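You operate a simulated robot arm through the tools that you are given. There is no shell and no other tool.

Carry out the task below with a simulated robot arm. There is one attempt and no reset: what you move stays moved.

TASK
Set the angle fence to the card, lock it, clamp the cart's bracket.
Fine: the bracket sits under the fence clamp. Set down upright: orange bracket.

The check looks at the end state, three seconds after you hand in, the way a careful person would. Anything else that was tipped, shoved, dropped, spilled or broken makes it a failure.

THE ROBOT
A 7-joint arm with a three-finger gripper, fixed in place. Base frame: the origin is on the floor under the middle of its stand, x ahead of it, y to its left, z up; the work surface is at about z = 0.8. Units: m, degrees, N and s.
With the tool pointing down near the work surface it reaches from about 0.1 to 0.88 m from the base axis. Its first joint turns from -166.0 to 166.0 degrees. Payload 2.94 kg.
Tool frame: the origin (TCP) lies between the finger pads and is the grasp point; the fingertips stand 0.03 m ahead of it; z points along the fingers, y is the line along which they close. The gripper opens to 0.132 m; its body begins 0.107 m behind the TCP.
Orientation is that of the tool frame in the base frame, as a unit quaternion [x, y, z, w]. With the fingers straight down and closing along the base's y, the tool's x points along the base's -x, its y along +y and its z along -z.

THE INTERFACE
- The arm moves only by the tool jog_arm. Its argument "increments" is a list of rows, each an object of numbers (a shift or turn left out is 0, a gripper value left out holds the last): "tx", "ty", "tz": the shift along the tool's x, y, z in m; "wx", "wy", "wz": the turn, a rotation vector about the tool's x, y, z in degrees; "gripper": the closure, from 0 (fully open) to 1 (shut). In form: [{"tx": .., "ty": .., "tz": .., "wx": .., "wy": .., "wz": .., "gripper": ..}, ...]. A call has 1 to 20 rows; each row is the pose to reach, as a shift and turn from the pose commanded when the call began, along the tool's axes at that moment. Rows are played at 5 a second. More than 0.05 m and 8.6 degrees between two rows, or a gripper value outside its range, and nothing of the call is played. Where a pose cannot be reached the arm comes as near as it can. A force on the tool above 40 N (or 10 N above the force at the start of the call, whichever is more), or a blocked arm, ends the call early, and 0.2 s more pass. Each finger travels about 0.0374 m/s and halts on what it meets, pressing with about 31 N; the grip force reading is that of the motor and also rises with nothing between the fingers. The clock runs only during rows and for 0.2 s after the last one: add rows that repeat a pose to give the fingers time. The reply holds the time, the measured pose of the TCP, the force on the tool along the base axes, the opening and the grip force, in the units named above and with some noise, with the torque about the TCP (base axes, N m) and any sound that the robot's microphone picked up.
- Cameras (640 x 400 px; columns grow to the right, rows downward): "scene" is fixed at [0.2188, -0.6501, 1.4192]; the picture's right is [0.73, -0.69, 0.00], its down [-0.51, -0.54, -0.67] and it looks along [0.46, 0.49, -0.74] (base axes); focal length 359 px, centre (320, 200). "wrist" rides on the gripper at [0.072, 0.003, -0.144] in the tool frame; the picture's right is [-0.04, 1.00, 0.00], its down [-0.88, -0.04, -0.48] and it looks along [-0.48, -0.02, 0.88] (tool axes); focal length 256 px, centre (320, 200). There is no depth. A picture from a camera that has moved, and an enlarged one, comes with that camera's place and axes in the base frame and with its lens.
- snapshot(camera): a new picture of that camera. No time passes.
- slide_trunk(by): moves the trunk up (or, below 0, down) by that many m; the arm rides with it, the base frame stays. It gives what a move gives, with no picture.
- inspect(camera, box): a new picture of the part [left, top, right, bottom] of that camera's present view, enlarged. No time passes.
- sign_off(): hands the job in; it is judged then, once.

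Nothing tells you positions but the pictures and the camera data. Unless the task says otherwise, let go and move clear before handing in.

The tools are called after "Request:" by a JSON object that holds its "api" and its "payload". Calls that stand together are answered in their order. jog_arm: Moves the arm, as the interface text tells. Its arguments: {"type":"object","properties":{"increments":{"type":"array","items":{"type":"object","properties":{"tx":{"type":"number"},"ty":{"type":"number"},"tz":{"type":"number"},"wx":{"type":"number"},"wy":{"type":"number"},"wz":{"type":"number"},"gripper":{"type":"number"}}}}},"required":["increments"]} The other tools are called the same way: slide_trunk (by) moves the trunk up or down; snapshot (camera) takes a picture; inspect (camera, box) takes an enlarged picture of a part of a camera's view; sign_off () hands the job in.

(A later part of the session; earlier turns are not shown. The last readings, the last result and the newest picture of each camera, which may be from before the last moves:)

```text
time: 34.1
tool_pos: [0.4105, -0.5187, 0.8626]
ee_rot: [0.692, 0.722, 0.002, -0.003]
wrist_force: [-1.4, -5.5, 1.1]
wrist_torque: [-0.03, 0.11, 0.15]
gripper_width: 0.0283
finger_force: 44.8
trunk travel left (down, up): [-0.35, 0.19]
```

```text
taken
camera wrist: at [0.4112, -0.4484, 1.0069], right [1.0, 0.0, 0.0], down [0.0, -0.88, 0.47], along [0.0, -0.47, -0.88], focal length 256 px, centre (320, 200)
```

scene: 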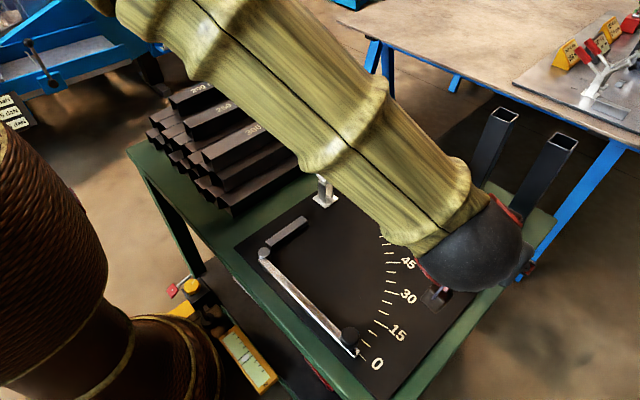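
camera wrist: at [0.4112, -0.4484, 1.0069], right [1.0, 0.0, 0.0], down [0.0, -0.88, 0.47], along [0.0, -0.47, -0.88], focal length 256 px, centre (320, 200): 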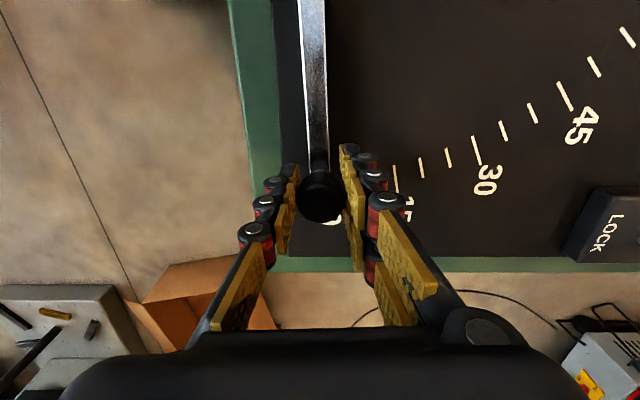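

The fence is free now. I'll continue the arc to 15°.

Request:
{"api": "jog_arm", "payload": {"increments": [{"tx": -0.0001, "ty": 0.005, "wz": -1.25}, {"tx": -0.0001, "ty": 0.01, "wz": -2.5}, {"tx": 0.0, "ty": 0.015, "wz": -3.75}, {"tx": 0.0001, "ty": 0.02, "wz": -5}, {"tx": 0.0005, "ty": 0.025, "wz": -6.25}, {"tx": 0.0009, "ty": 0.03, "wz": -7.5}, {"tx": 0.0015, "ty": 0.035, "wz": -8.75}, {"tx": 0.0021, "ty": 0.0399, "wz": -10}, {"tx": 0.0028, "ty": 0.0448, "wz": -11.25}, {"tx": 0.0036, "ty": 0.0497, "wz": -12.5}, {"tx": 0.0036, "ty": 0.0497, "wz": -12.5}]}}

Request:
{"api": "snapshot", "payload": {"camera": "wrist"}}

Request:
{"api": "inspect", "payload": {"camera": "scene", "box": [250, 240, 450, 390]}}

```text
time: 36.5
tool_pos: [0.4613, -0.514, 0.8631]
ee_rot: [0.608, 0.794, 0.003, 0.0]
wrist_force: [-0.5, -7.6, 3.5]
wrist_torque: [0.25, 0.17, 0.14]
gripper_width: 0.0289
finger_force: 45.4
trunk travel left (down, up): [-0.35, 0.19]
```

```text
taken
camera wrist: at [0.4456, -0.4443, 1.0069], right [0.98, 0.22, 0.0], down [0.19, -0.86, 0.47], along [0.1, -0.46, -0.88], focal length 256 px, centre (320, 200)
```

wrist: 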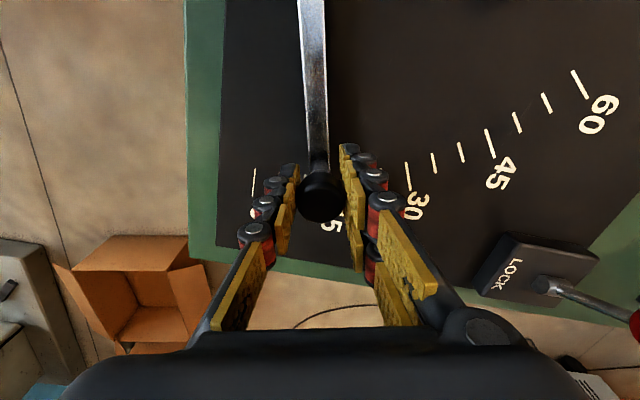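

```text
2.67 times, centred on (350, 315) of scene
camera zoom: at [0.2188, -0.6501, 1.4192], right [0.73, -0.69, 0.0], down [-0.51, -0.54, -0.67], along [0.46, 0.49, -0.74], focal length 957 px, centre (240, -107)
```

zoom: 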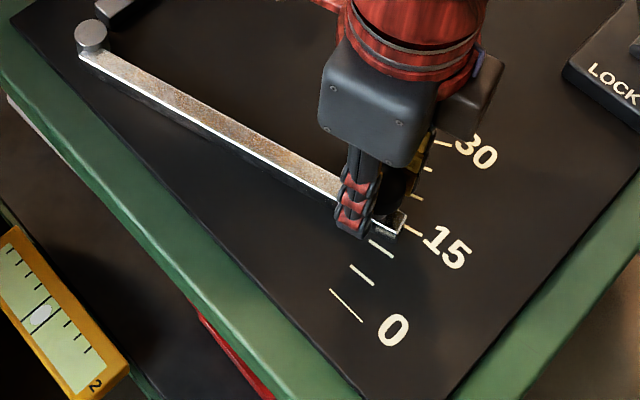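

The fence end is at the 15 tick. I'll release, rise and read the angle precisely.

Request:
{"api": "jog_arm", "payload": {"increments": [{"gripper": 0}, {"gripper": 0}, {"gripper": 0}, {"gripper": 0}, {"gripper": 0}, {"gripper": 0}, {"gripper": 0}, {"gripper": 0}]}}

Request:
{"api": "jog_arm", "payload": {"increments": [{"tz": -0.03}, {"tz": -0.07}, {"tz": -0.11}, {"tz": -0.15}, {"tz": -0.19}, {"tz": -0.19}]}}

Request:
{"api": "snapshot", "payload": {"camera": "wrist"}}

Request:
{"api": "inspect", "payload": {"camera": "scene", "box": [320, 290, 420, 370]}}

```text
time: 38.3
tool_pos: [0.4612, -0.5135, 0.864]
ee_rot: [0.609, 0.793, 0.002, -0.002]
wrist_force: [-0.5, -0.9, 0.3]
wrist_torque: [-0.01, 0.01, 0.0]
gripper_width: 0.1321
finger_force: 0.1
trunk travel left (down, up): [-0.35, 0.19]
```

```text
time: 39.7
tool_pos: [0.4614, -0.5136, 1.0527]
ee_rot: [0.609, 0.793, 0.003, -0.003]
wrist_force: [0.8, -0.3, 0.0]
wrist_torque: [-0.03, 0.04, 0.03]
gripper_width: 0.1322
finger_force: 0.1
trunk travel left (down, up): [-0.35, 0.19]
```

```text
taken
camera wrist: at [0.4462, -0.4445, 1.1969], right [0.98, 0.22, 0.0], down [0.19, -0.86, 0.47], along [0.1, -0.46, -0.88], focal length 256 px, centre (320, 200)
```

wrist: 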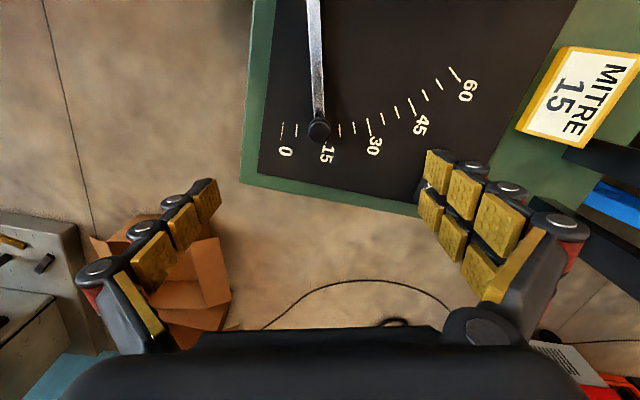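

```text
5.00 times, centred on (370, 330) of scene
camera zoom: at [0.2188, -0.6501, 1.4192], right [0.73, -0.69, 0.0], down [-0.51, -0.54, -0.67], along [0.46, 0.49, -0.74], focal length 1795 px, centre (70, -450)
```

zoom: 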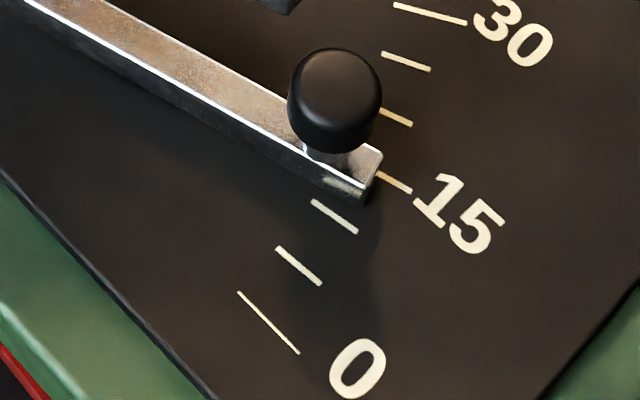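

Request:
{"api": "inspect", "payload": {"camera": "wrist", "box": [270, 90, 390, 165]}}

Request:
{"api": "inspect", "payload": {"camera": "wrist", "box": [270, 0, 390, 75]}}

Request:
{"api": "inspect", "payload": {"camera": "scene", "box": [245, 230, 305, 280]}}

```text
5.33 times, centred on (330, 128) of wrist
camera zoom: at [0.4462, -0.4445, 1.1969], right [0.98, 0.22, 0.0], down [0.19, -0.86, 0.47], along [0.1, -0.46, -0.88], focal length 1365 px, centre (267, 587)
```

zoom: 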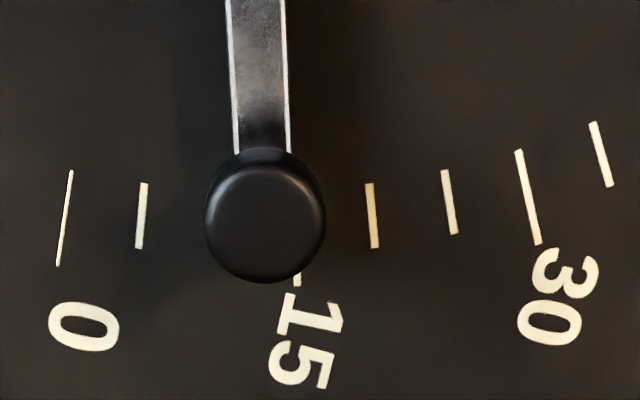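

```text
5.33 times, centred on (330, 38) of wrist
camera zoom: at [0.4462, -0.4445, 1.1969], right [0.98, 0.22, 0.0], down [0.19, -0.86, 0.47], along [0.1, -0.46, -0.88], focal length 1365 px, centre (267, 1067)
```

zoom: 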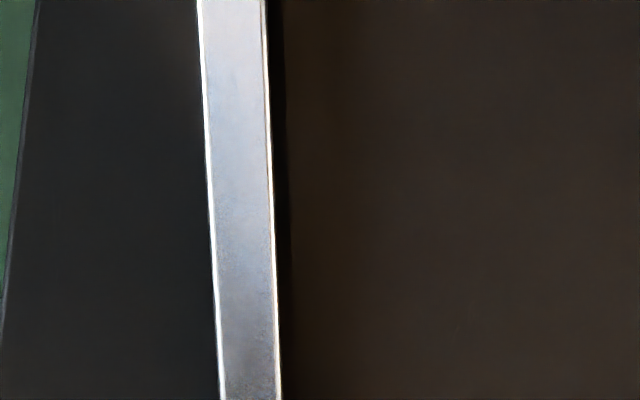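

```text
8.00 times, centred on (275, 255) of scene
camera zoom: at [0.2188, -0.6501, 1.4192], right [0.73, -0.69, 0.0], down [-0.51, -0.54, -0.67], along [0.46, 0.49, -0.74], focal length 2872 px, centre (680, -240)
```

zoom: 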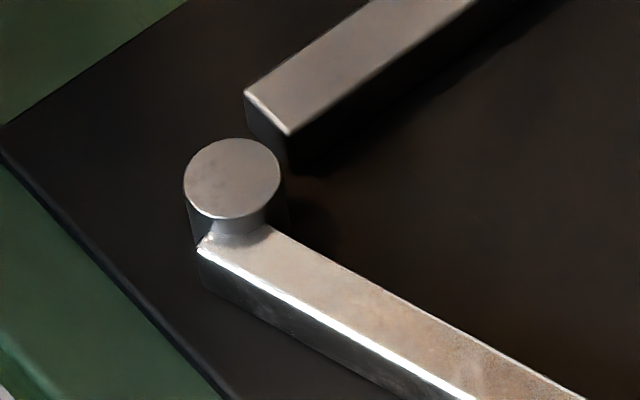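

From tick geometry I read the fence at about 15.2° (±0.3), which agrees with the tool displacement of about 15.0°. Now I relock: go back to the lever ball, now at (0.697, -0.543, 0.903), with the same tilted approach.

Request:
{"api": "jog_arm", "payload": {"increments": [{"tx": -0.0048, "ty": 0.0079, "tz": -0.0027, "wz": -7.5, "gripper": 0.55}, {"tx": -0.0097, "ty": 0.0158, "tz": -0.0054, "wz": -15, "gripper": 0.55}, {"tx": -0.0145, "ty": 0.0236, "tz": -0.0081, "wz": -22.5, "gripper": 0.55}, {"tx": -0.0193, "ty": 0.0315, "tz": -0.0108, "wz": -30, "gripper": 0.55}, {"tx": -0.0242, "ty": 0.0394, "tz": -0.0135, "wz": -37.5, "gripper": 0.55}, {"tx": -0.029, "ty": 0.0473, "tz": -0.0162, "wz": -45, "gripper": 0.55}, {"tx": -0.0338, "ty": 0.0552, "tz": -0.0189, "wz": -52.5, "gripper": 0.55}, {"tx": -0.0386, "ty": 0.063, "tz": -0.0216, "wz": -60, "gripper": 0.55}, {"tx": -0.0435, "ty": 0.0709, "tz": -0.0243, "wz": -67.5, "gripper": 0.55}, {"tx": -0.0483, "ty": 0.0788, "tz": -0.027, "wz": -75.06, "gripper": 0.55}, {"tx": -0.0483, "ty": 0.0788, "tz": -0.027, "wz": -75.06, "gripper": 0.55}]}}

Request:
{"api": "jog_arm", "payload": {"increments": [{"tx": -0.01, "ty": -0.0005, "tz": 0.015, "wy": -7.5}, {"tx": -0.02, "ty": -0.001, "tz": 0.03, "wy": -15}, {"tx": -0.03, "ty": -0.0015, "tz": 0.045, "wy": -22.5}, {"tx": -0.04, "ty": -0.002, "tz": 0.06, "wy": -30}, {"tx": -0.05, "ty": -0.0025, "tz": 0.076, "wy": -37.5}, {"tx": -0.062, "ty": -0.003, "tz": 0.092, "wy": -45}, {"tx": -0.062, "ty": -0.003, "tz": 0.092, "wy": -45}]}}

Request:
{"api": "snapshot", "payload": {"camera": "wrist"}}

```text
time: 42.1
tool_pos: [0.55, -0.5408, 1.0798]
ee_rot: [-0.001, 1.0, 0.004, 0.001]
wrist_force: [-0.4, -0.3, -0.6]
wrist_torque: [0.03, -0.01, -0.02]
gripper_width: 0.0591
finger_force: 0.1
trunk travel left (down, up): [-0.35, 0.19]
```

```text
time: 43.7
tool_pos: [0.6131, -0.5437, 0.9875]
ee_rot: [0.001, 0.923, 0.003, 0.384]
wrist_force: [-0.9, 1.3, 0.2]
wrist_torque: [-0.01, -0.06, -0.01]
gripper_width: 0.0595
finger_force: 0.0
trunk travel left (down, up): [-0.35, 0.19]
```

```text
taken
camera wrist: at [0.4596, -0.5405, 1.0382], right [0.03, 1.0, 0.04], down [0.28, -0.04, 0.96], along [0.96, -0.02, -0.28], focal length 256 px, centre (320, 200)
```

wrist: 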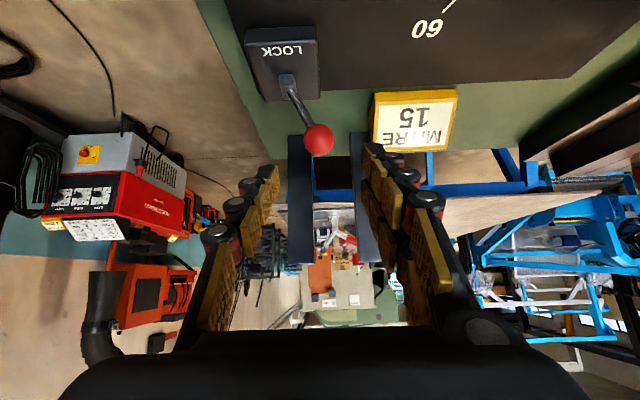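

Ball centred between the fingers again. I'll advance onto it and narrow the fingers.

Request:
{"api": "jog_arm", "payload": {"increments": [{"tz": 0.03}, {"tz": 0.06}, {"tz": 0.085}, {"tz": 0.105}, {"tz": 0.117}, {"tz": 0.117}, {"tz": 0.117, "gripper": 0.68}, {"tz": 0.117, "gripper": 0.68}, {"tz": 0.117, "gripper": 0.68}]}}

Request:
{"api": "snapshot", "payload": {"camera": "wrist"}}

```text
time: 45.7
tool_pos: [0.694, -0.5418, 0.905]
ee_rot: [0.0, 0.924, 0.004, 0.382]
wrist_force: [-0.3, -0.1, 0.5]
wrist_torque: [0.0, -0.01, -0.02]
gripper_width: 0.0424
finger_force: 0.0
trunk travel left (down, up): [-0.35, 0.19]
```

```text
taken
camera wrist: at [0.5409, -0.5394, 0.9553], right [0.03, 1.0, 0.04], down [0.28, -0.04, 0.96], along [0.96, -0.02, -0.29], focal length 256 px, centre (320, 200)
```

wrist: 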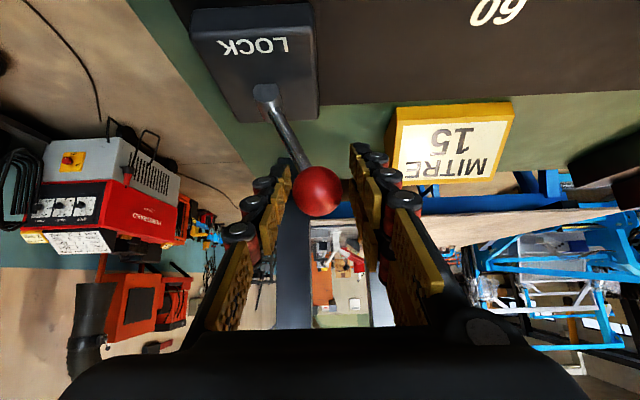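

I'll carry the ball back over toward -y along the same arc to lock.

Request:
{"api": "jog_arm", "payload": {"increments": [{"tx": -0.0016, "ty": -0.0055, "tz": -0.0016}, {"tx": -0.0028, "ty": -0.0107, "tz": -0.0028}, {"tx": -0.0038, "ty": -0.0157, "tz": -0.0038}, {"tx": -0.0043, "ty": -0.0207, "tz": -0.0043}, {"tx": -0.0047, "ty": -0.0258, "tz": -0.0047}, {"tx": -0.0048, "ty": -0.0309, "tz": -0.0048}, {"tx": -0.0047, "ty": -0.036, "tz": -0.0047}, {"tx": -0.0043, "ty": -0.041, "tz": -0.0043}, {"tx": -0.0038, "ty": -0.046, "tz": -0.0038}, {"tx": -0.0028, "ty": -0.051, "tz": -0.0028}, {"tx": -0.0015, "ty": -0.0565, "tz": -0.0015}, {"tx": 0.0, "ty": -0.0617, "tz": 0.0}, {"tx": 0.0008, "ty": -0.066, "tz": 0.0008}, {"tx": 0.0015, "ty": -0.07, "tz": 0.0015}, {"tx": 0.0015, "ty": -0.07, "tz": 0.0015}]}}

Request:
{"api": "snapshot", "payload": {"camera": "wrist"}}

```text
time: 48.9
tool_pos: [0.6952, -0.6103, 0.9028]
ee_rot: [0.0, 0.924, 0.003, 0.382]
wrist_force: [6.3, 8.5, 2.3]
wrist_torque: [0.36, -0.14, -0.13]
gripper_width: 0.0479
finger_force: 4.4
trunk travel left (down, up): [-0.35, 0.19]
```

```text
taken
camera wrist: at [0.5428, -0.6084, 0.9526], right [0.03, 1.0, 0.04], down [0.28, -0.04, 0.96], along [0.96, -0.02, -0.29], focal length 256 px, centre (320, 200)
```

wrist: 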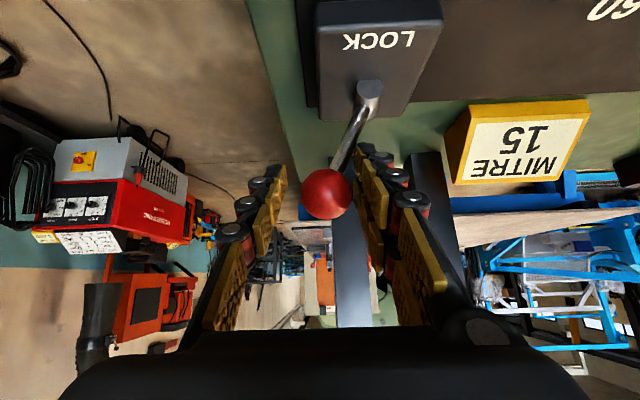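

The lever is back at its -y stop (about 8 N against it). I'll ease off, open, back out and then check the lever and fence.

Request:
{"api": "jog_arm", "payload": {"increments": [{"ty": 0.005, "gripper": 0.5}, {"ty": 0.005, "gripper": 0.5}, {"ty": 0.005, "gripper": 0.5}, {"ty": 0.005, "tz": -0.03, "gripper": 0.5}, {"ty": 0.005, "tz": -0.07, "gripper": 0.5}, {"ty": 0.005, "tz": -0.11, "gripper": 0.5}, {"ty": 0.005, "tz": -0.14, "gripper": 0.5}, {"ty": 0.005, "tz": -0.14, "gripper": 0.5}]}}

Request:
{"api": "snapshot", "payload": {"camera": "wrist"}}

```text
time: 50.7
tool_pos: [0.5942, -0.6102, 1.0]
ee_rot: [0.0, 0.924, 0.004, 0.383]
wrist_force: [0.5, -0.7, 0.7]
wrist_torque: [0.0, -0.03, -0.03]
gripper_width: 0.0658
finger_force: 0.0
trunk travel left (down, up): [-0.35, 0.19]
```

```text
taken
camera wrist: at [0.4419, -0.6076, 1.05], right [0.03, 1.0, 0.04], down [0.28, -0.04, 0.96], along [0.96, -0.02, -0.29], focal length 256 px, centre (320, 200)
```

wrist: 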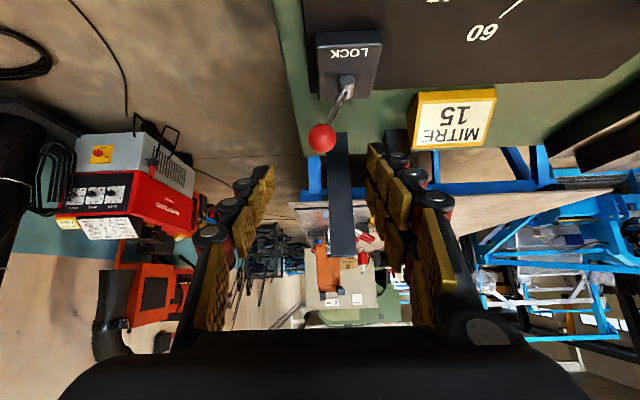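

Lever is back in the locked position. I'll untilt, rise, and check the fence from above.

Request:
{"api": "jog_arm", "payload": {"increments": [{"tx": -0.0006, "ty": 0.02, "tz": -0.03, "wy": 6.4}, {"tx": -0.0012, "ty": 0.043, "tz": -0.06, "wy": 12.8}, {"tx": -0.0018, "ty": 0.066, "tz": -0.09, "wy": 19.2}, {"tx": -0.0024, "ty": 0.09, "tz": -0.12, "wy": 25.7}, {"tx": -0.003, "ty": 0.114, "tz": -0.15, "wy": 32.1}, {"tx": -0.0036, "ty": 0.137, "tz": -0.18, "wy": 38.5}, {"tx": -0.0042, "ty": 0.16, "tz": -0.208, "wy": 45, "gripper": 0}, {"tx": -0.0042, "ty": 0.16, "tz": -0.208, "wy": 45, "gripper": 0}]}}

Request:
{"api": "snapshot", "payload": {"camera": "wrist"}}

Request:
{"api": "snapshot", "payload": {"camera": "scene"}}

```text
time: 52.5
tool_pos: [0.449, -0.4482, 1.1525]
ee_rot: [-0.001, 1.0, 0.004, 0.0]
wrist_force: [0.2, 0.2, 0.1]
wrist_torque: [-0.01, -0.01, 0.01]
gripper_width: 0.1072
finger_force: 0.1
trunk travel left (down, up): [-0.35, 0.19]
```

```text
taken
camera wrist: at [0.3768, -0.4471, 1.2957], right [0.04, 1.0, 0.01], down [0.88, -0.04, 0.47], along [0.47, -0.01, -0.88], focal length 256 px, centre (320, 200)
```

wrist: 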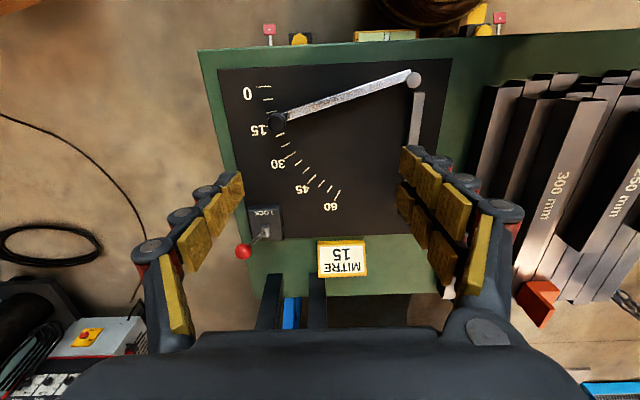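

```text
taken
```

scene: 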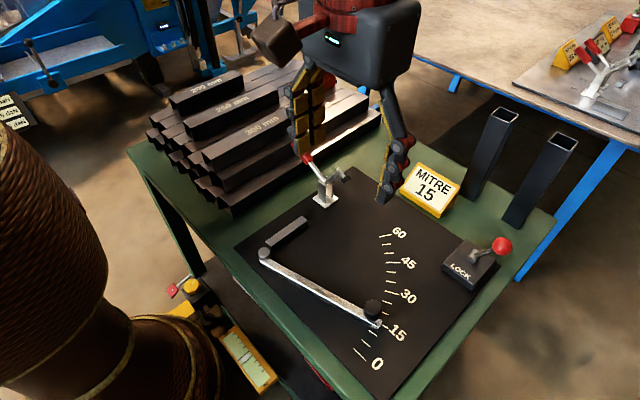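

Request:
{"api": "inspect", "payload": {"camera": "wrist", "box": [230, 60, 440, 200]}}

Request:
{"api": "inspect", "payload": {"camera": "scene", "box": [345, 290, 405, 340]}}

Request:
{"api": "inspect", "payload": {"camera": "wrist", "box": [245, 75, 325, 145]}}

```text
2.86 times, centred on (335, 130) of wrist
camera zoom: at [0.3768, -0.4471, 1.2957], right [0.04, 1.0, 0.01], down [0.88, -0.04, 0.47], along [0.47, -0.01, -0.88], focal length 731 px, centre (277, 400)
```

zoom: 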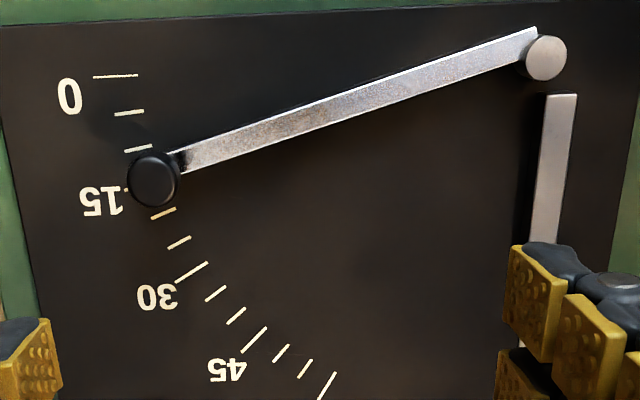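

```text
8.00 times, centred on (375, 315) of scene
camera zoom: at [0.2188, -0.6501, 1.4192], right [0.73, -0.69, 0.0], down [-0.51, -0.54, -0.67], along [0.46, 0.49, -0.74], focal length 2872 px, centre (-120, -720)
```

zoom: 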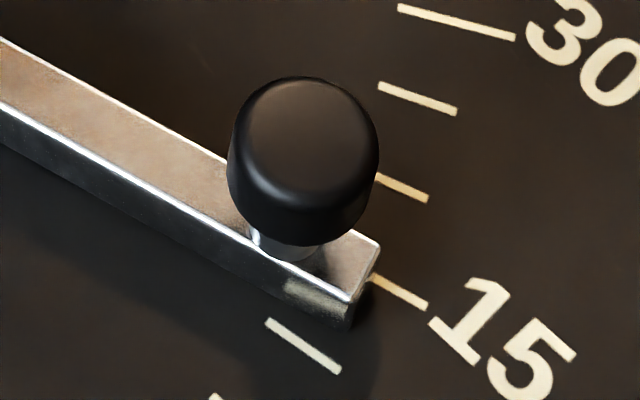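

```text
5.71 times, centred on (285, 110) of wrist
camera zoom: at [0.3768, -0.4471, 1.2957], right [0.04, 1.0, 0.01], down [0.88, -0.04, 0.47], along [0.47, -0.01, -0.88], focal length 1463 px, centre (520, 714)
```

zoom: 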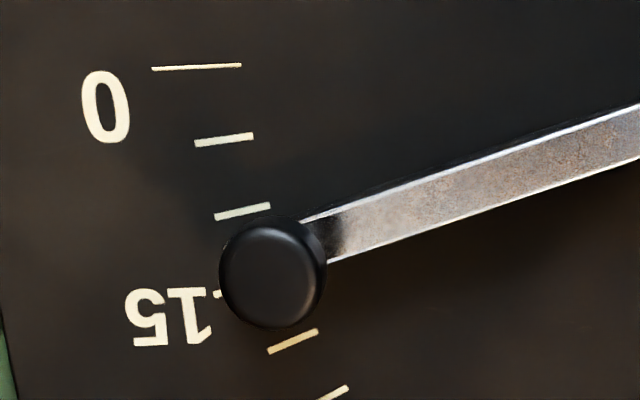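

The fence edge lines up with the 15 tick and the lever is locked. Next is the bracket: I'll go above its upright wall at about (0.853, -0.004).

Request:
{"api": "jog_arm", "payload": {"increments": [{"tx": -0.0289, "ty": 0.0317, "tz": 0.002}, {"tx": -0.0577, "ty": 0.0634, "tz": 0.004}, {"tx": -0.0866, "ty": 0.0951, "tz": 0.006}, {"tx": -0.1154, "ty": 0.1269, "tz": 0.008}, {"tx": -0.1443, "ty": 0.1586, "tz": 0.01}, {"tx": -0.1731, "ty": 0.1903, "tz": 0.012}, {"tx": -0.202, "ty": 0.222, "tz": 0.014}, {"tx": -0.2309, "ty": 0.2537, "tz": 0.016}, {"tx": -0.2597, "ty": 0.2854, "tz": 0.018}, {"tx": -0.2886, "ty": 0.3171, "tz": 0.02}, {"tx": -0.3174, "ty": 0.3489, "tz": 0.022}, {"tx": -0.3463, "ty": 0.3806, "tz": 0.024}, {"tx": -0.3751, "ty": 0.4123, "tz": 0.027}, {"tx": -0.39, "ty": 0.444, "tz": 0.03}, {"tx": -0.39, "ty": 0.444, "tz": 0.03}]}}

Request:
{"api": "snapshot", "payload": {"camera": "wrist"}}

Request:
{"api": "snapshot", "payload": {"camera": "scene"}}

```text
time: 55.7
tool_pos: [0.8407, -0.0036, 1.1265]
ee_rot: [-0.001, 1.0, 0.003, 0.0]
wrist_force: [-0.4, 0.4, 0.8]
wrist_torque: [0.02, 0.0, -0.01]
gripper_width: 0.1322
finger_force: 0.0
trunk travel left (down, up): [-0.35, 0.19]
```

```text
taken
camera wrist: at [0.7688, -0.0021, 1.2695], right [0.04, 1.0, 0.01], down [0.88, -0.04, 0.48], along [0.48, -0.01, -0.88], focal length 256 px, centre (320, 200)
```

wrist: 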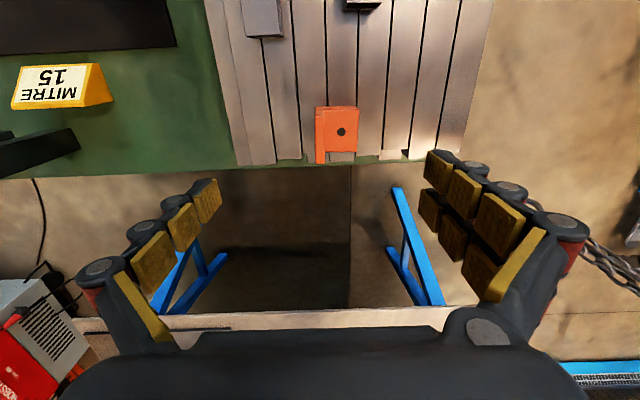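

```text
taken
```

scene: 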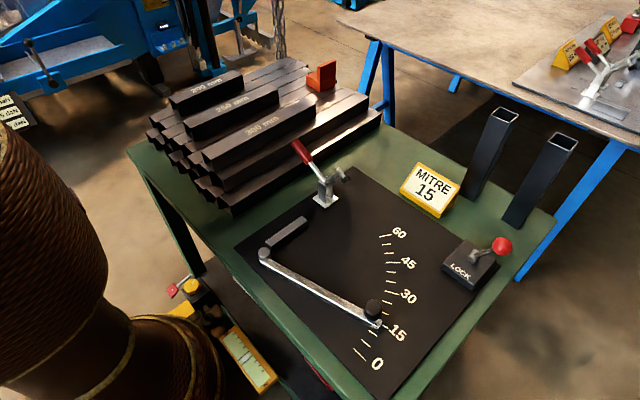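

Request:
{"api": "inspect", "payload": {"camera": "wrist", "box": [300, 90, 380, 175]}}

```text
4.71 times, centred on (340, 132) of wrist
camera zoom: at [0.7688, -0.0021, 1.2695], right [0.04, 1.0, 0.01], down [0.88, -0.04, 0.48], along [0.48, -0.01, -0.88], focal length 1205 px, centre (226, 518)
```

zoom: 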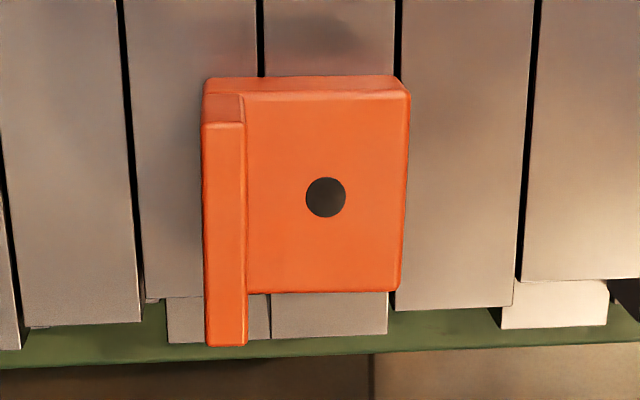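

The bracket's wall centre is at (0.854, -0.0025) with top z≈0.961, and the base dot is 30 mm to its +y side. I'll lower with open fingers straddling the wall, stopping short to check.

Request:
{"api": "jog_arm", "payload": {"increments": [{"tx": -0.006, "ty": 0.001, "tz": 0.035}, {"tx": -0.012, "ty": 0.001, "tz": 0.07}, {"tx": -0.012, "ty": 0.001, "tz": 0.105}, {"tx": -0.012, "ty": 0.001, "tz": 0.13}, {"tx": -0.012, "ty": 0.001, "tz": 0.13}]}}

Request:
{"api": "snapshot", "payload": {"camera": "wrist"}}

Request:
{"api": "inspect", "payload": {"camera": "scene", "box": [260, 20, 380, 120]}}

```text
time: 56.9
tool_pos: [0.8528, -0.0025, 0.9955]
ee_rot: [-0.001, 1.0, 0.004, 0.001]
wrist_force: [0.3, -0.1, -0.2]
wrist_torque: [-0.01, -0.03, 0.03]
gripper_width: 0.1322
finger_force: 0.0
trunk travel left (down, up): [-0.35, 0.19]
```

```text
taken
camera wrist: at [0.7811, -0.0006, 1.1384], right [0.04, 1.0, 0.01], down [0.88, -0.04, 0.48], along [0.48, -0.01, -0.88], focal length 256 px, centre (320, 200)
```

wrist: 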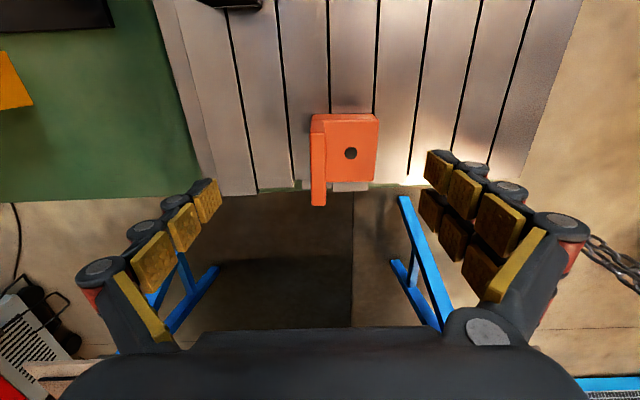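

```text
4.00 times, centred on (320, 70) of scene
camera zoom: at [0.2188, -0.6501, 1.4192], right [0.73, -0.69, 0.0], down [-0.51, -0.54, -0.67], along [0.46, 0.49, -0.74], focal length 1436 px, centre (320, 720)
```

zoom: 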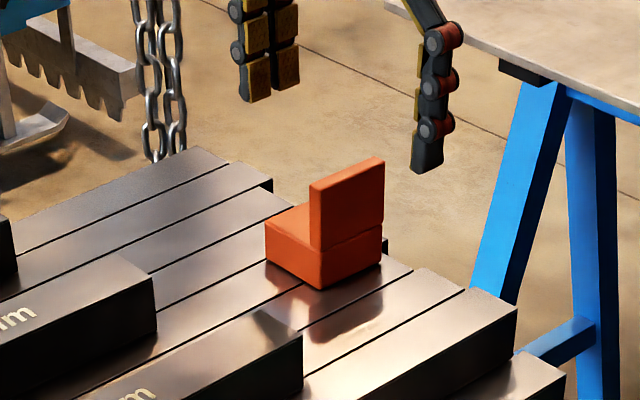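

The wall is centred between the fingers. I'll lower the last 43 mm and close on it.

Request:
{"api": "jog_arm", "payload": {"increments": [{"tz": 0.02}, {"tz": 0.035}, {"tz": 0.043}, {"tz": 0.043}]}}

Request:
{"api": "jog_arm", "payload": {"increments": [{"gripper": 1}, {"gripper": 1}, {"gripper": 1}, {"gripper": 1}, {"gripper": 1}, {"gripper": 1}, {"gripper": 1}, {"gripper": 1}, {"gripper": 1}, {"gripper": 1}, {"gripper": 1}]}}

Request:
{"api": "snapshot", "payload": {"camera": "wrist"}}

Request:
{"api": "inspect", "payload": {"camera": "scene", "box": [260, 20, 380, 120]}}

```text
time: 57.9
tool_pos: [0.8536, -0.0018, 0.9536]
ee_rot: [-0.002, 1.0, 0.003, 0.0]
wrist_force: [0.3, 0.1, 0.3]
wrist_torque: [0.0, 0.0, -0.01]
gripper_width: 0.1319
finger_force: 0.0
trunk travel left (down, up): [-0.35, 0.19]
```

```text
time: 60.3
tool_pos: [0.8529, -0.0024, 0.9537]
ee_rot: [-0.001, 1.0, 0.004, 0.001]
wrist_force: [0.3, -0.7, 0.0]
wrist_torque: [0.0, -0.07, -0.01]
gripper_width: 0.0118
finger_force: 31.2
trunk travel left (down, up): [-0.35, 0.19]
```

```text
taken
camera wrist: at [0.781, 0.0, 1.0965], right [0.04, 1.0, 0.01], down [0.88, -0.04, 0.48], along [0.48, -0.01, -0.88], focal length 256 px, centre (320, 200)
```

wrist: 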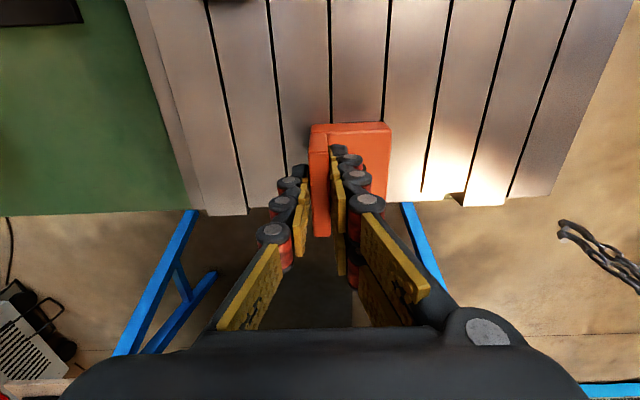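

```text
4.00 times, centred on (320, 70) of scene
camera zoom: at [0.2188, -0.6501, 1.4192], right [0.73, -0.69, 0.0], down [-0.51, -0.54, -0.67], along [0.46, 0.49, -0.74], focal length 1436 px, centre (320, 720)
```

zoom: 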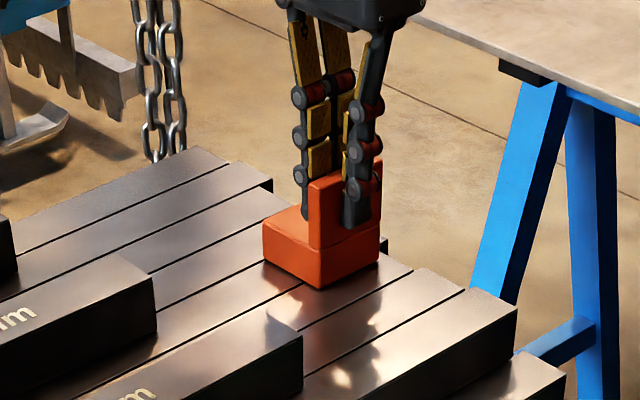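

Grip is on the 11.8 mm wall. I'll lift straight up and check it is held before carrying it across.

Request:
{"api": "jog_arm", "payload": {"increments": [{"tz": -0.01}, {"tz": -0.03}, {"tz": -0.06}, {"tz": -0.09}, {"tz": -0.12}, {"tz": -0.13}, {"tz": -0.13}]}}

Request:
{"api": "snapshot", "payload": {"camera": "wrist"}}

Request:
{"api": "snapshot", "payload": {"camera": "scene"}}

```text
time: 61.9
tool_pos: [0.8535, -0.004, 1.0832]
ee_rot: [-0.001, 1.0, 0.004, 0.0]
wrist_force: [-0.6, 0.2, -4.7]
wrist_torque: [-0.08, -0.02, -0.01]
gripper_width: 0.0117
finger_force: 31.2
trunk travel left (down, up): [-0.35, 0.19]
```

```text
taken
camera wrist: at [0.7812, -0.0023, 1.2271], right [0.04, 1.0, 0.01], down [0.88, -0.04, 0.48], along [0.48, -0.01, -0.88], focal length 256 px, centre (320, 200)
```

wrist: 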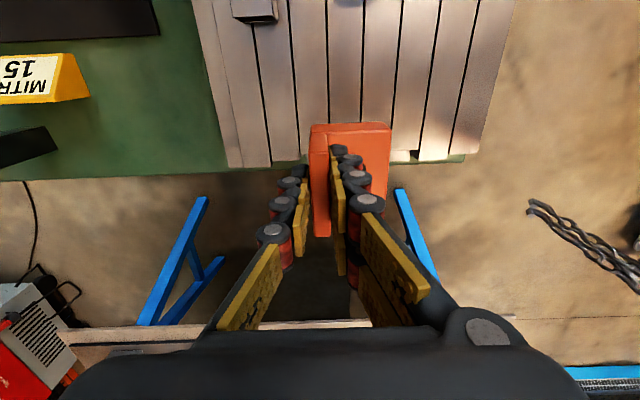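

```text
taken
```

scene: 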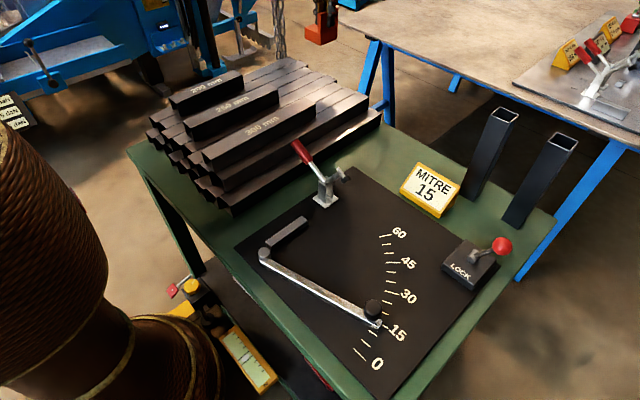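

The bracket (about 0.48 kg) is held upright. I'll carry it level over the plate to a spot just -y of the clamp.

Request:
{"api": "jog_arm", "payload": {"increments": [{"tx": 0.012, "ty": -0.019}, {"tx": 0.031, "ty": -0.049}, {"tx": 0.052, "ty": -0.082}, {"tx": 0.073, "ty": -0.115}, {"tx": 0.094, "ty": -0.148}, {"tx": 0.115, "ty": -0.181}, {"tx": 0.136, "ty": -0.214}, {"tx": 0.157, "ty": -0.247}, {"tx": 0.178, "ty": -0.28}, {"tx": 0.199, "ty": -0.313}, {"tx": 0.219, "ty": -0.345}, {"tx": 0.235, "ty": -0.372}, {"tx": 0.2475, "ty": -0.3905}, {"tx": 0.2475, "ty": -0.3905}]}}

Request:
{"api": "snapshot", "payload": {"camera": "wrist"}}

Request:
{"api": "snapshot", "payload": {"camera": "scene"}}

```text
time: 64.9
tool_pos: [0.6059, -0.3942, 1.0803]
ee_rot: [-0.001, 1.0, 0.004, -0.001]
wrist_force: [0.3, 0.4, -5.0]
wrist_torque: [-0.09, 0.0, -0.02]
gripper_width: 0.0117
finger_force: 31.5
trunk travel left (down, up): [-0.35, 0.19]
```

```text
taken
camera wrist: at [0.5341, -0.3928, 1.2239], right [0.04, 1.0, 0.01], down [0.88, -0.04, 0.48], along [0.48, -0.01, -0.88], focal length 256 px, centre (320, 200)
```

wrist: 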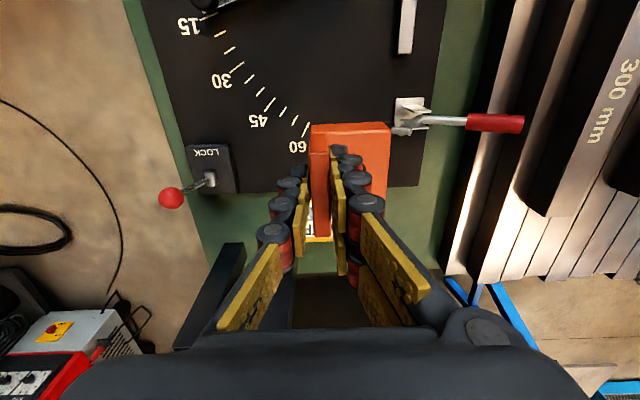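

```text
taken
```

scene: 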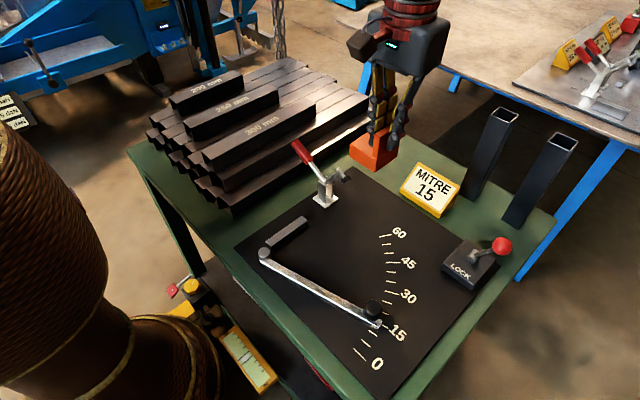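

Positioned just short of the clamp in y. I'll lower to hover about 1 cm above the plate and check clearance.

Request:
{"api": "jog_arm", "payload": {"increments": [{"tz": 0.03}, {"tz": 0.07}, {"tz": 0.11}, {"tz": 0.15}, {"tz": 0.18}, {"tz": 0.195}, {"tz": 0.195}]}}

Request:
{"api": "snapshot", "payload": {"camera": "wrist"}}

Request:
{"api": "inspect", "payload": {"camera": "scene", "box": [280, 110, 440, 250]}}

```text
time: 66.5
tool_pos: [0.6061, -0.3936, 0.885]
ee_rot: [-0.001, 1.0, 0.003, 0.0]
wrist_force: [0.3, -0.3, -4.3]
wrist_torque: [-0.05, 0.0, 0.02]
gripper_width: 0.0115
finger_force: 30.9
trunk travel left (down, up): [-0.35, 0.19]
```

```text
taken
camera wrist: at [0.534, -0.3909, 1.0279], right [0.04, 1.0, 0.01], down [0.88, -0.04, 0.48], along [0.48, -0.01, -0.88], focal length 256 px, centre (320, 200)
```

wrist: 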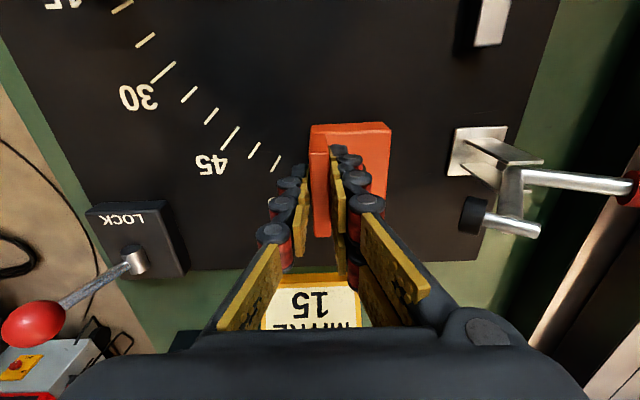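

```text
2.86 times, centred on (360, 180) of scene
camera zoom: at [0.2188, -0.6501, 1.4192], right [0.73, -0.69, 0.0], down [-0.51, -0.54, -0.67], along [0.46, 0.49, -0.74], focal length 1026 px, centre (206, 257)
```

zoom: 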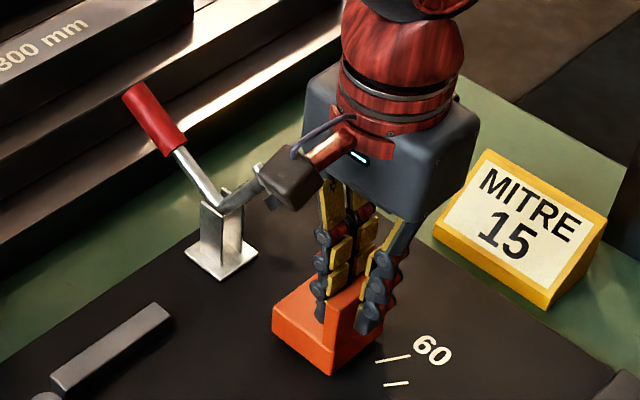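

The bracket hovers clear of the clamp. I'll lower it gently in small steps and watch the vertical force for contact.

Request:
{"api": "jog_arm", "payload": {"increments": [{"tz": 0.003}, {"tz": 0.006}, {"tz": 0.008}, {"tz": 0.008}]}}

Request:
{"api": "inspect", "payload": {"camera": "scene", "box": [330, 190, 400, 245]}}

```text
time: 67.5
tool_pos: [0.6061, -0.3923, 0.8797]
ee_rot: [0.0, 1.0, 0.003, 0.001]
wrist_force: [-0.5, -1.3, 6.6]
wrist_torque: [-0.04, 0.31, 0.06]
gripper_width: 0.0114
finger_force: 30.9
trunk travel left (down, up): [-0.35, 0.19]
```

```text
7.27 times, centred on (365, 218) of scene
camera zoom: at [0.2188, -0.6501, 1.4192], right [0.73, -0.69, 0.0], down [-0.51, -0.54, -0.67], along [0.46, 0.49, -0.74], focal length 2610 px, centre (-7, 73)
```

zoom: 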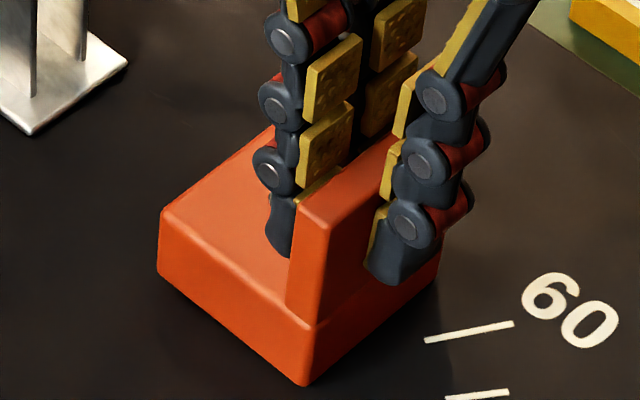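

The bracket touched down at TCP z≈0.880 (plate top ≈0.815). From the clamp geometry the closed foot should land at about (0.608, -0.330), so the dot needs 33 mm more in +y; I'll lift 3 mm and carry it 20 mm first while watching the finger-to-foot clearance.

Request:
{"api": "jog_arm", "payload": {"increments": [{"tz": -0.004}, {"tz": -0.006}, {"ty": 0.006, "tz": -0.006}, {"ty": 0.012, "tz": -0.006}, {"ty": 0.018, "tz": -0.006}, {"ty": 0.018, "tz": -0.006}]}}

Request:
{"api": "snapshot", "payload": {"camera": "wrist"}}

Request:
{"api": "inspect", "payload": {"camera": "scene", "box": [300, 130, 410, 230]}}

```text
time: 68.9
tool_pos: [0.6065, -0.375, 0.8824]
ee_rot: [-0.001, 1.0, 0.004, 0.001]
wrist_force: [0.4, -0.8, -4.8]
wrist_torque: [-0.09, 0.05, 0.01]
gripper_width: 0.0119
finger_force: 30.8
trunk travel left (down, up): [-0.35, 0.19]
```

```text
taken
camera wrist: at [0.5333, -0.3731, 1.0266], right [0.04, 1.0, 0.01], down [0.88, -0.04, 0.48], along [0.48, -0.01, -0.88], focal length 256 px, centre (320, 200)
```

wrist: 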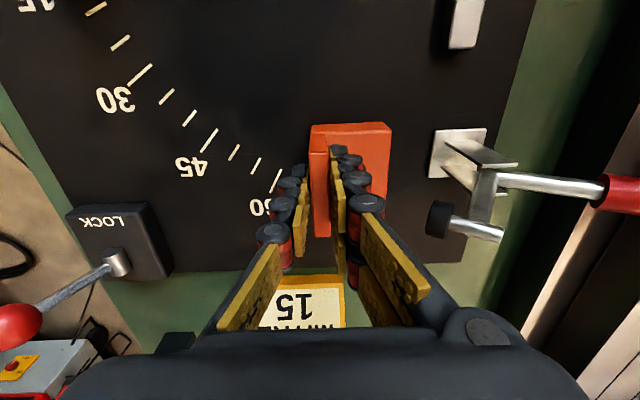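

```text
4.00 times, centred on (355, 180) of scene
camera zoom: at [0.2188, -0.6501, 1.4192], right [0.73, -0.69, 0.0], down [-0.51, -0.54, -0.67], along [0.46, 0.49, -0.74], focal length 1436 px, centre (180, 280)
```

zoom: 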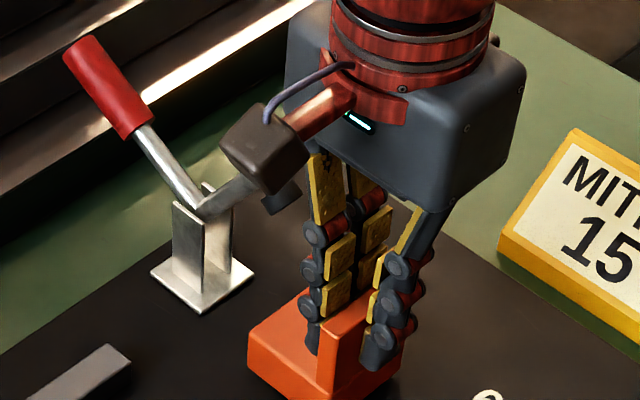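

Clearance between finger backs and the raised foot is about 23 mm now, so the final 15.5 mm still leaves roughly 7 mm. I'll continue slowly in small steps.

Request:
{"api": "jog_arm", "payload": {"increments": [{"tx": 0.001, "ty": 0.003}, {"tx": 0.001, "ty": 0.006}, {"tx": 0.001, "ty": 0.009}, {"tx": 0.001, "ty": 0.012}, {"tx": 0.001, "ty": 0.0155}, {"tx": 0.001, "ty": 0.0155}]}}

Request:
{"api": "snapshot", "payload": {"camera": "wrist"}}

Request:
{"api": "inspect", "payload": {"camera": "scene", "box": [300, 130, 410, 230]}}

```text
time: 70.3
tool_pos: [0.6042, -0.3594, 0.884]
ee_rot: [-0.001, 1.0, 0.004, 0.001]
wrist_force: [0.5, -0.1, -4.5]
wrist_torque: [-0.09, -0.03, 0.06]
gripper_width: 0.0118
finger_force: 31.6
trunk travel left (down, up): [-0.35, 0.19]
```

```text
taken
camera wrist: at [0.5323, -0.3574, 1.0269], right [0.04, 1.0, 0.01], down [0.88, -0.04, 0.48], along [0.48, -0.01, -0.88], focal length 256 px, centre (320, 200)
```

wrist: 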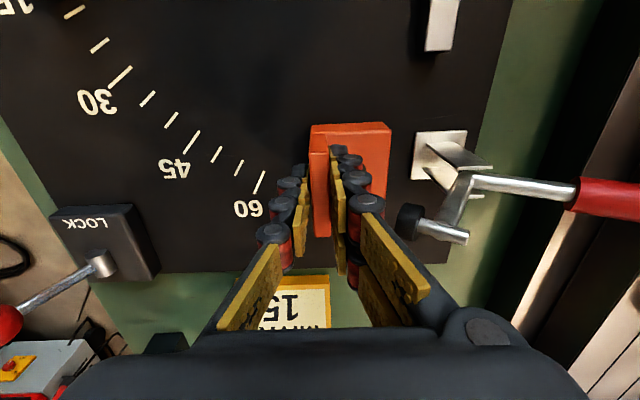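

```text
4.00 times, centred on (355, 180) of scene
camera zoom: at [0.2188, -0.6501, 1.4192], right [0.73, -0.69, 0.0], down [-0.51, -0.54, -0.67], along [0.46, 0.49, -0.74], focal length 1436 px, centre (180, 280)
```

zoom: 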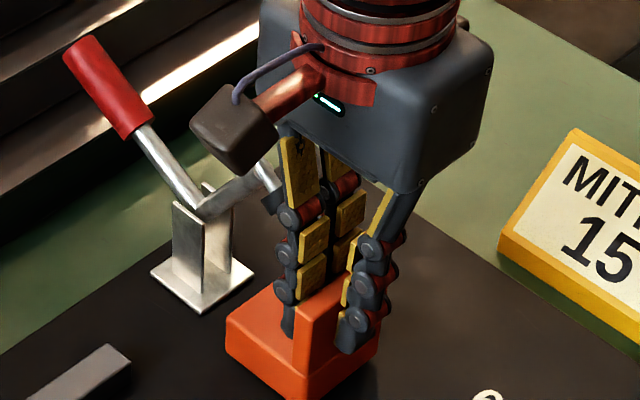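

No contact with the clamp. I'll lower the last few millimetres onto the plate.

Request:
{"api": "jog_arm", "payload": {"increments": [{"tz": 0.002}, {"tz": 0.004}, {"tz": 0.005}, {"tz": 0.005}]}}

```text
time: 71.3
tool_pos: [0.604, -0.36, 0.878]
ee_rot: [-0.001, 1.0, 0.004, 0.0]
wrist_force: [-1.1, -1.0, 0.1]
wrist_torque: [0.1, 0.12, 0.08]
gripper_width: 0.0117
finger_force: 30.9
trunk travel left (down, up): [-0.35, 0.19]
```

The weight is now on the plate (vertical force ≈0). I'll open only a few millimetres so the inner fingers stay clear of the foot.

Request:
{"api": "jog_arm", "payload": {"increments": [{"gripper": 0.84}, {"gripper": 0.84}, {"gripper": 0.84}]}}

Request:
{"api": "snapshot", "payload": {"camera": "wrist"}}

Request:
{"api": "inspect", "payload": {"camera": "scene", "box": [300, 130, 410, 230]}}

```text
time: 72.1
tool_pos: [0.6045, -0.3596, 0.8778]
ee_rot: [-0.001, 1.0, 0.004, -0.001]
wrist_force: [0.6, 0.4, 0.6]
wrist_torque: [-0.01, 0.0, 0.04]
gripper_width: 0.0212
finger_force: 0.1
trunk travel left (down, up): [-0.35, 0.19]
```

```text
taken
camera wrist: at [0.5321, -0.3575, 1.0218], right [0.04, 1.0, 0.01], down [0.88, -0.04, 0.48], along [0.48, -0.01, -0.88], focal length 256 px, centre (320, 200)
```

wrist: 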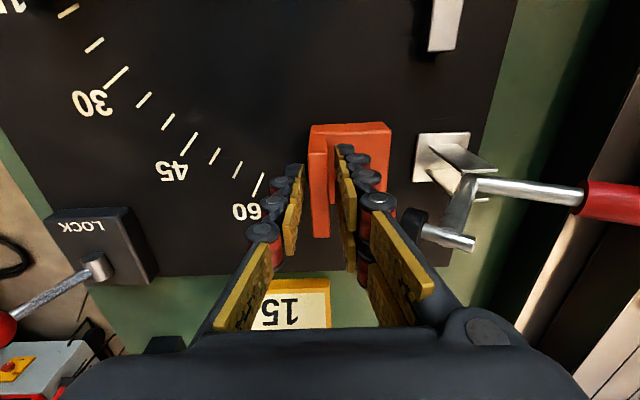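

```text
4.00 times, centred on (355, 180) of scene
camera zoom: at [0.2188, -0.6501, 1.4192], right [0.73, -0.69, 0.0], down [-0.51, -0.54, -0.67], along [0.46, 0.49, -0.74], focal length 1436 px, centre (180, 280)
```

zoom: 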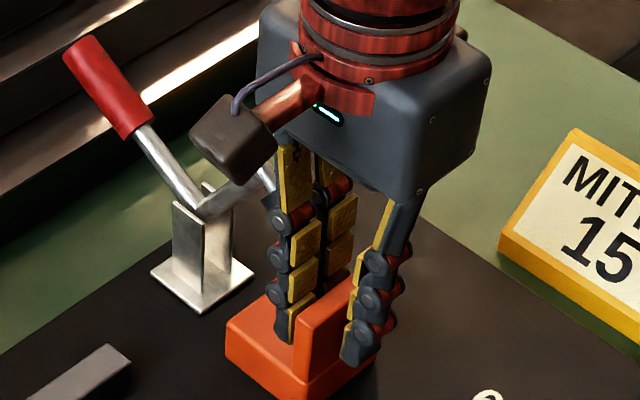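

Released cleanly. I'll shift 3 mm away from the foot, lift straight up past the wall, then back away in -y.

Request:
{"api": "jog_arm", "payload": {"increments": [{"ty": -0.003}, {"ty": -0.003, "tz": -0.01}, {"ty": -0.003, "tz": -0.025}, {"ty": -0.003, "tz": -0.045}, {"ty": -0.003, "tz": -0.065}, {"ty": -0.006, "tz": -0.09}, {"ty": -0.02, "tz": -0.13}, {"ty": -0.04, "tz": -0.17}, {"ty": -0.04, "tz": -0.17}]}}

Request:
{"api": "snapshot", "payload": {"camera": "wrist"}}

Request:
{"api": "inspect", "payload": {"camera": "scene", "box": [280, 120, 440, 250]}}

```text
time: 74.1
tool_pos: [0.6033, -0.3995, 1.0505]
ee_rot: [0.0, 1.0, 0.003, 0.0]
wrist_force: [0.3, 0.4, -0.3]
wrist_torque: [0.01, 0.0, 0.0]
gripper_width: 0.021
finger_force: 0.0
trunk travel left (down, up): [-0.35, 0.19]
```

```text
taken
camera wrist: at [0.5313, -0.3977, 1.1926], right [0.04, 1.0, 0.01], down [0.88, -0.04, 0.48], along [0.48, -0.01, -0.88], focal length 256 px, centre (320, 200)
```

wrist: 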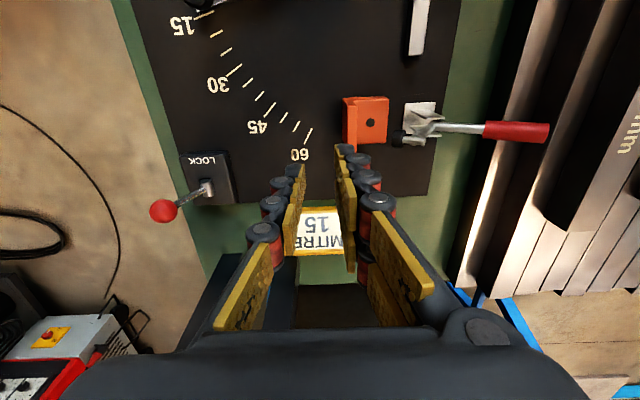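

```text
3.08 times, centred on (360, 185) of scene
camera zoom: at [0.2188, -0.6501, 1.4192], right [0.73, -0.69, 0.0], down [-0.51, -0.54, -0.67], along [0.46, 0.49, -0.74], focal length 1104 px, centre (197, 246)
```

zoom: 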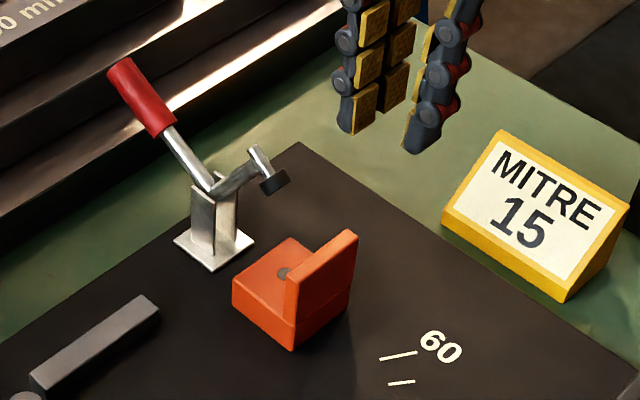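

The bracket stands upright on the plate by the clamp. I'll verify the dot's position relative to where the foot will land.

Request:
{"api": "inspect", "payload": {"camera": "wrist", "box": [320, 70, 460, 170]}}

Request:
{"api": "inspect", "payload": {"camera": "scene", "box": [300, 150, 380, 220]}}

```text
4.00 times, centred on (390, 120) of wrist
camera zoom: at [0.5313, -0.3977, 1.1926], right [0.04, 1.0, 0.01], down [0.88, -0.04, 0.48], along [0.48, -0.01, -0.88], focal length 1024 px, centre (40, 520)
```

zoom: 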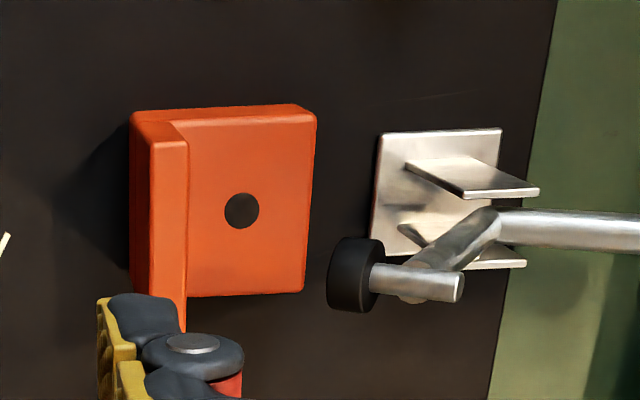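

```text
5.71 times, centred on (340, 185) of scene
camera zoom: at [0.2188, -0.6501, 1.4192], right [0.73, -0.69, 0.0], down [-0.51, -0.54, -0.67], along [0.46, 0.49, -0.74], focal length 2051 px, centre (206, 286)
```

zoom: 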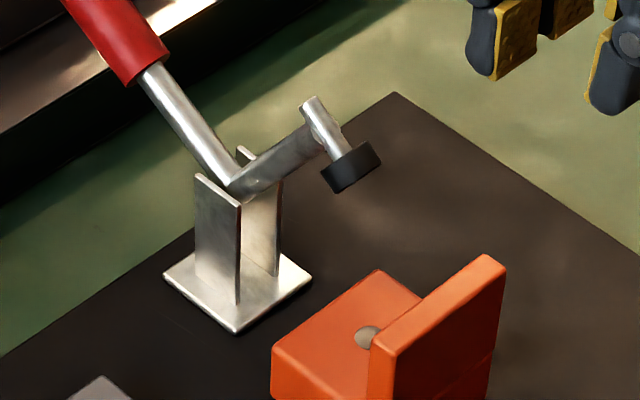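

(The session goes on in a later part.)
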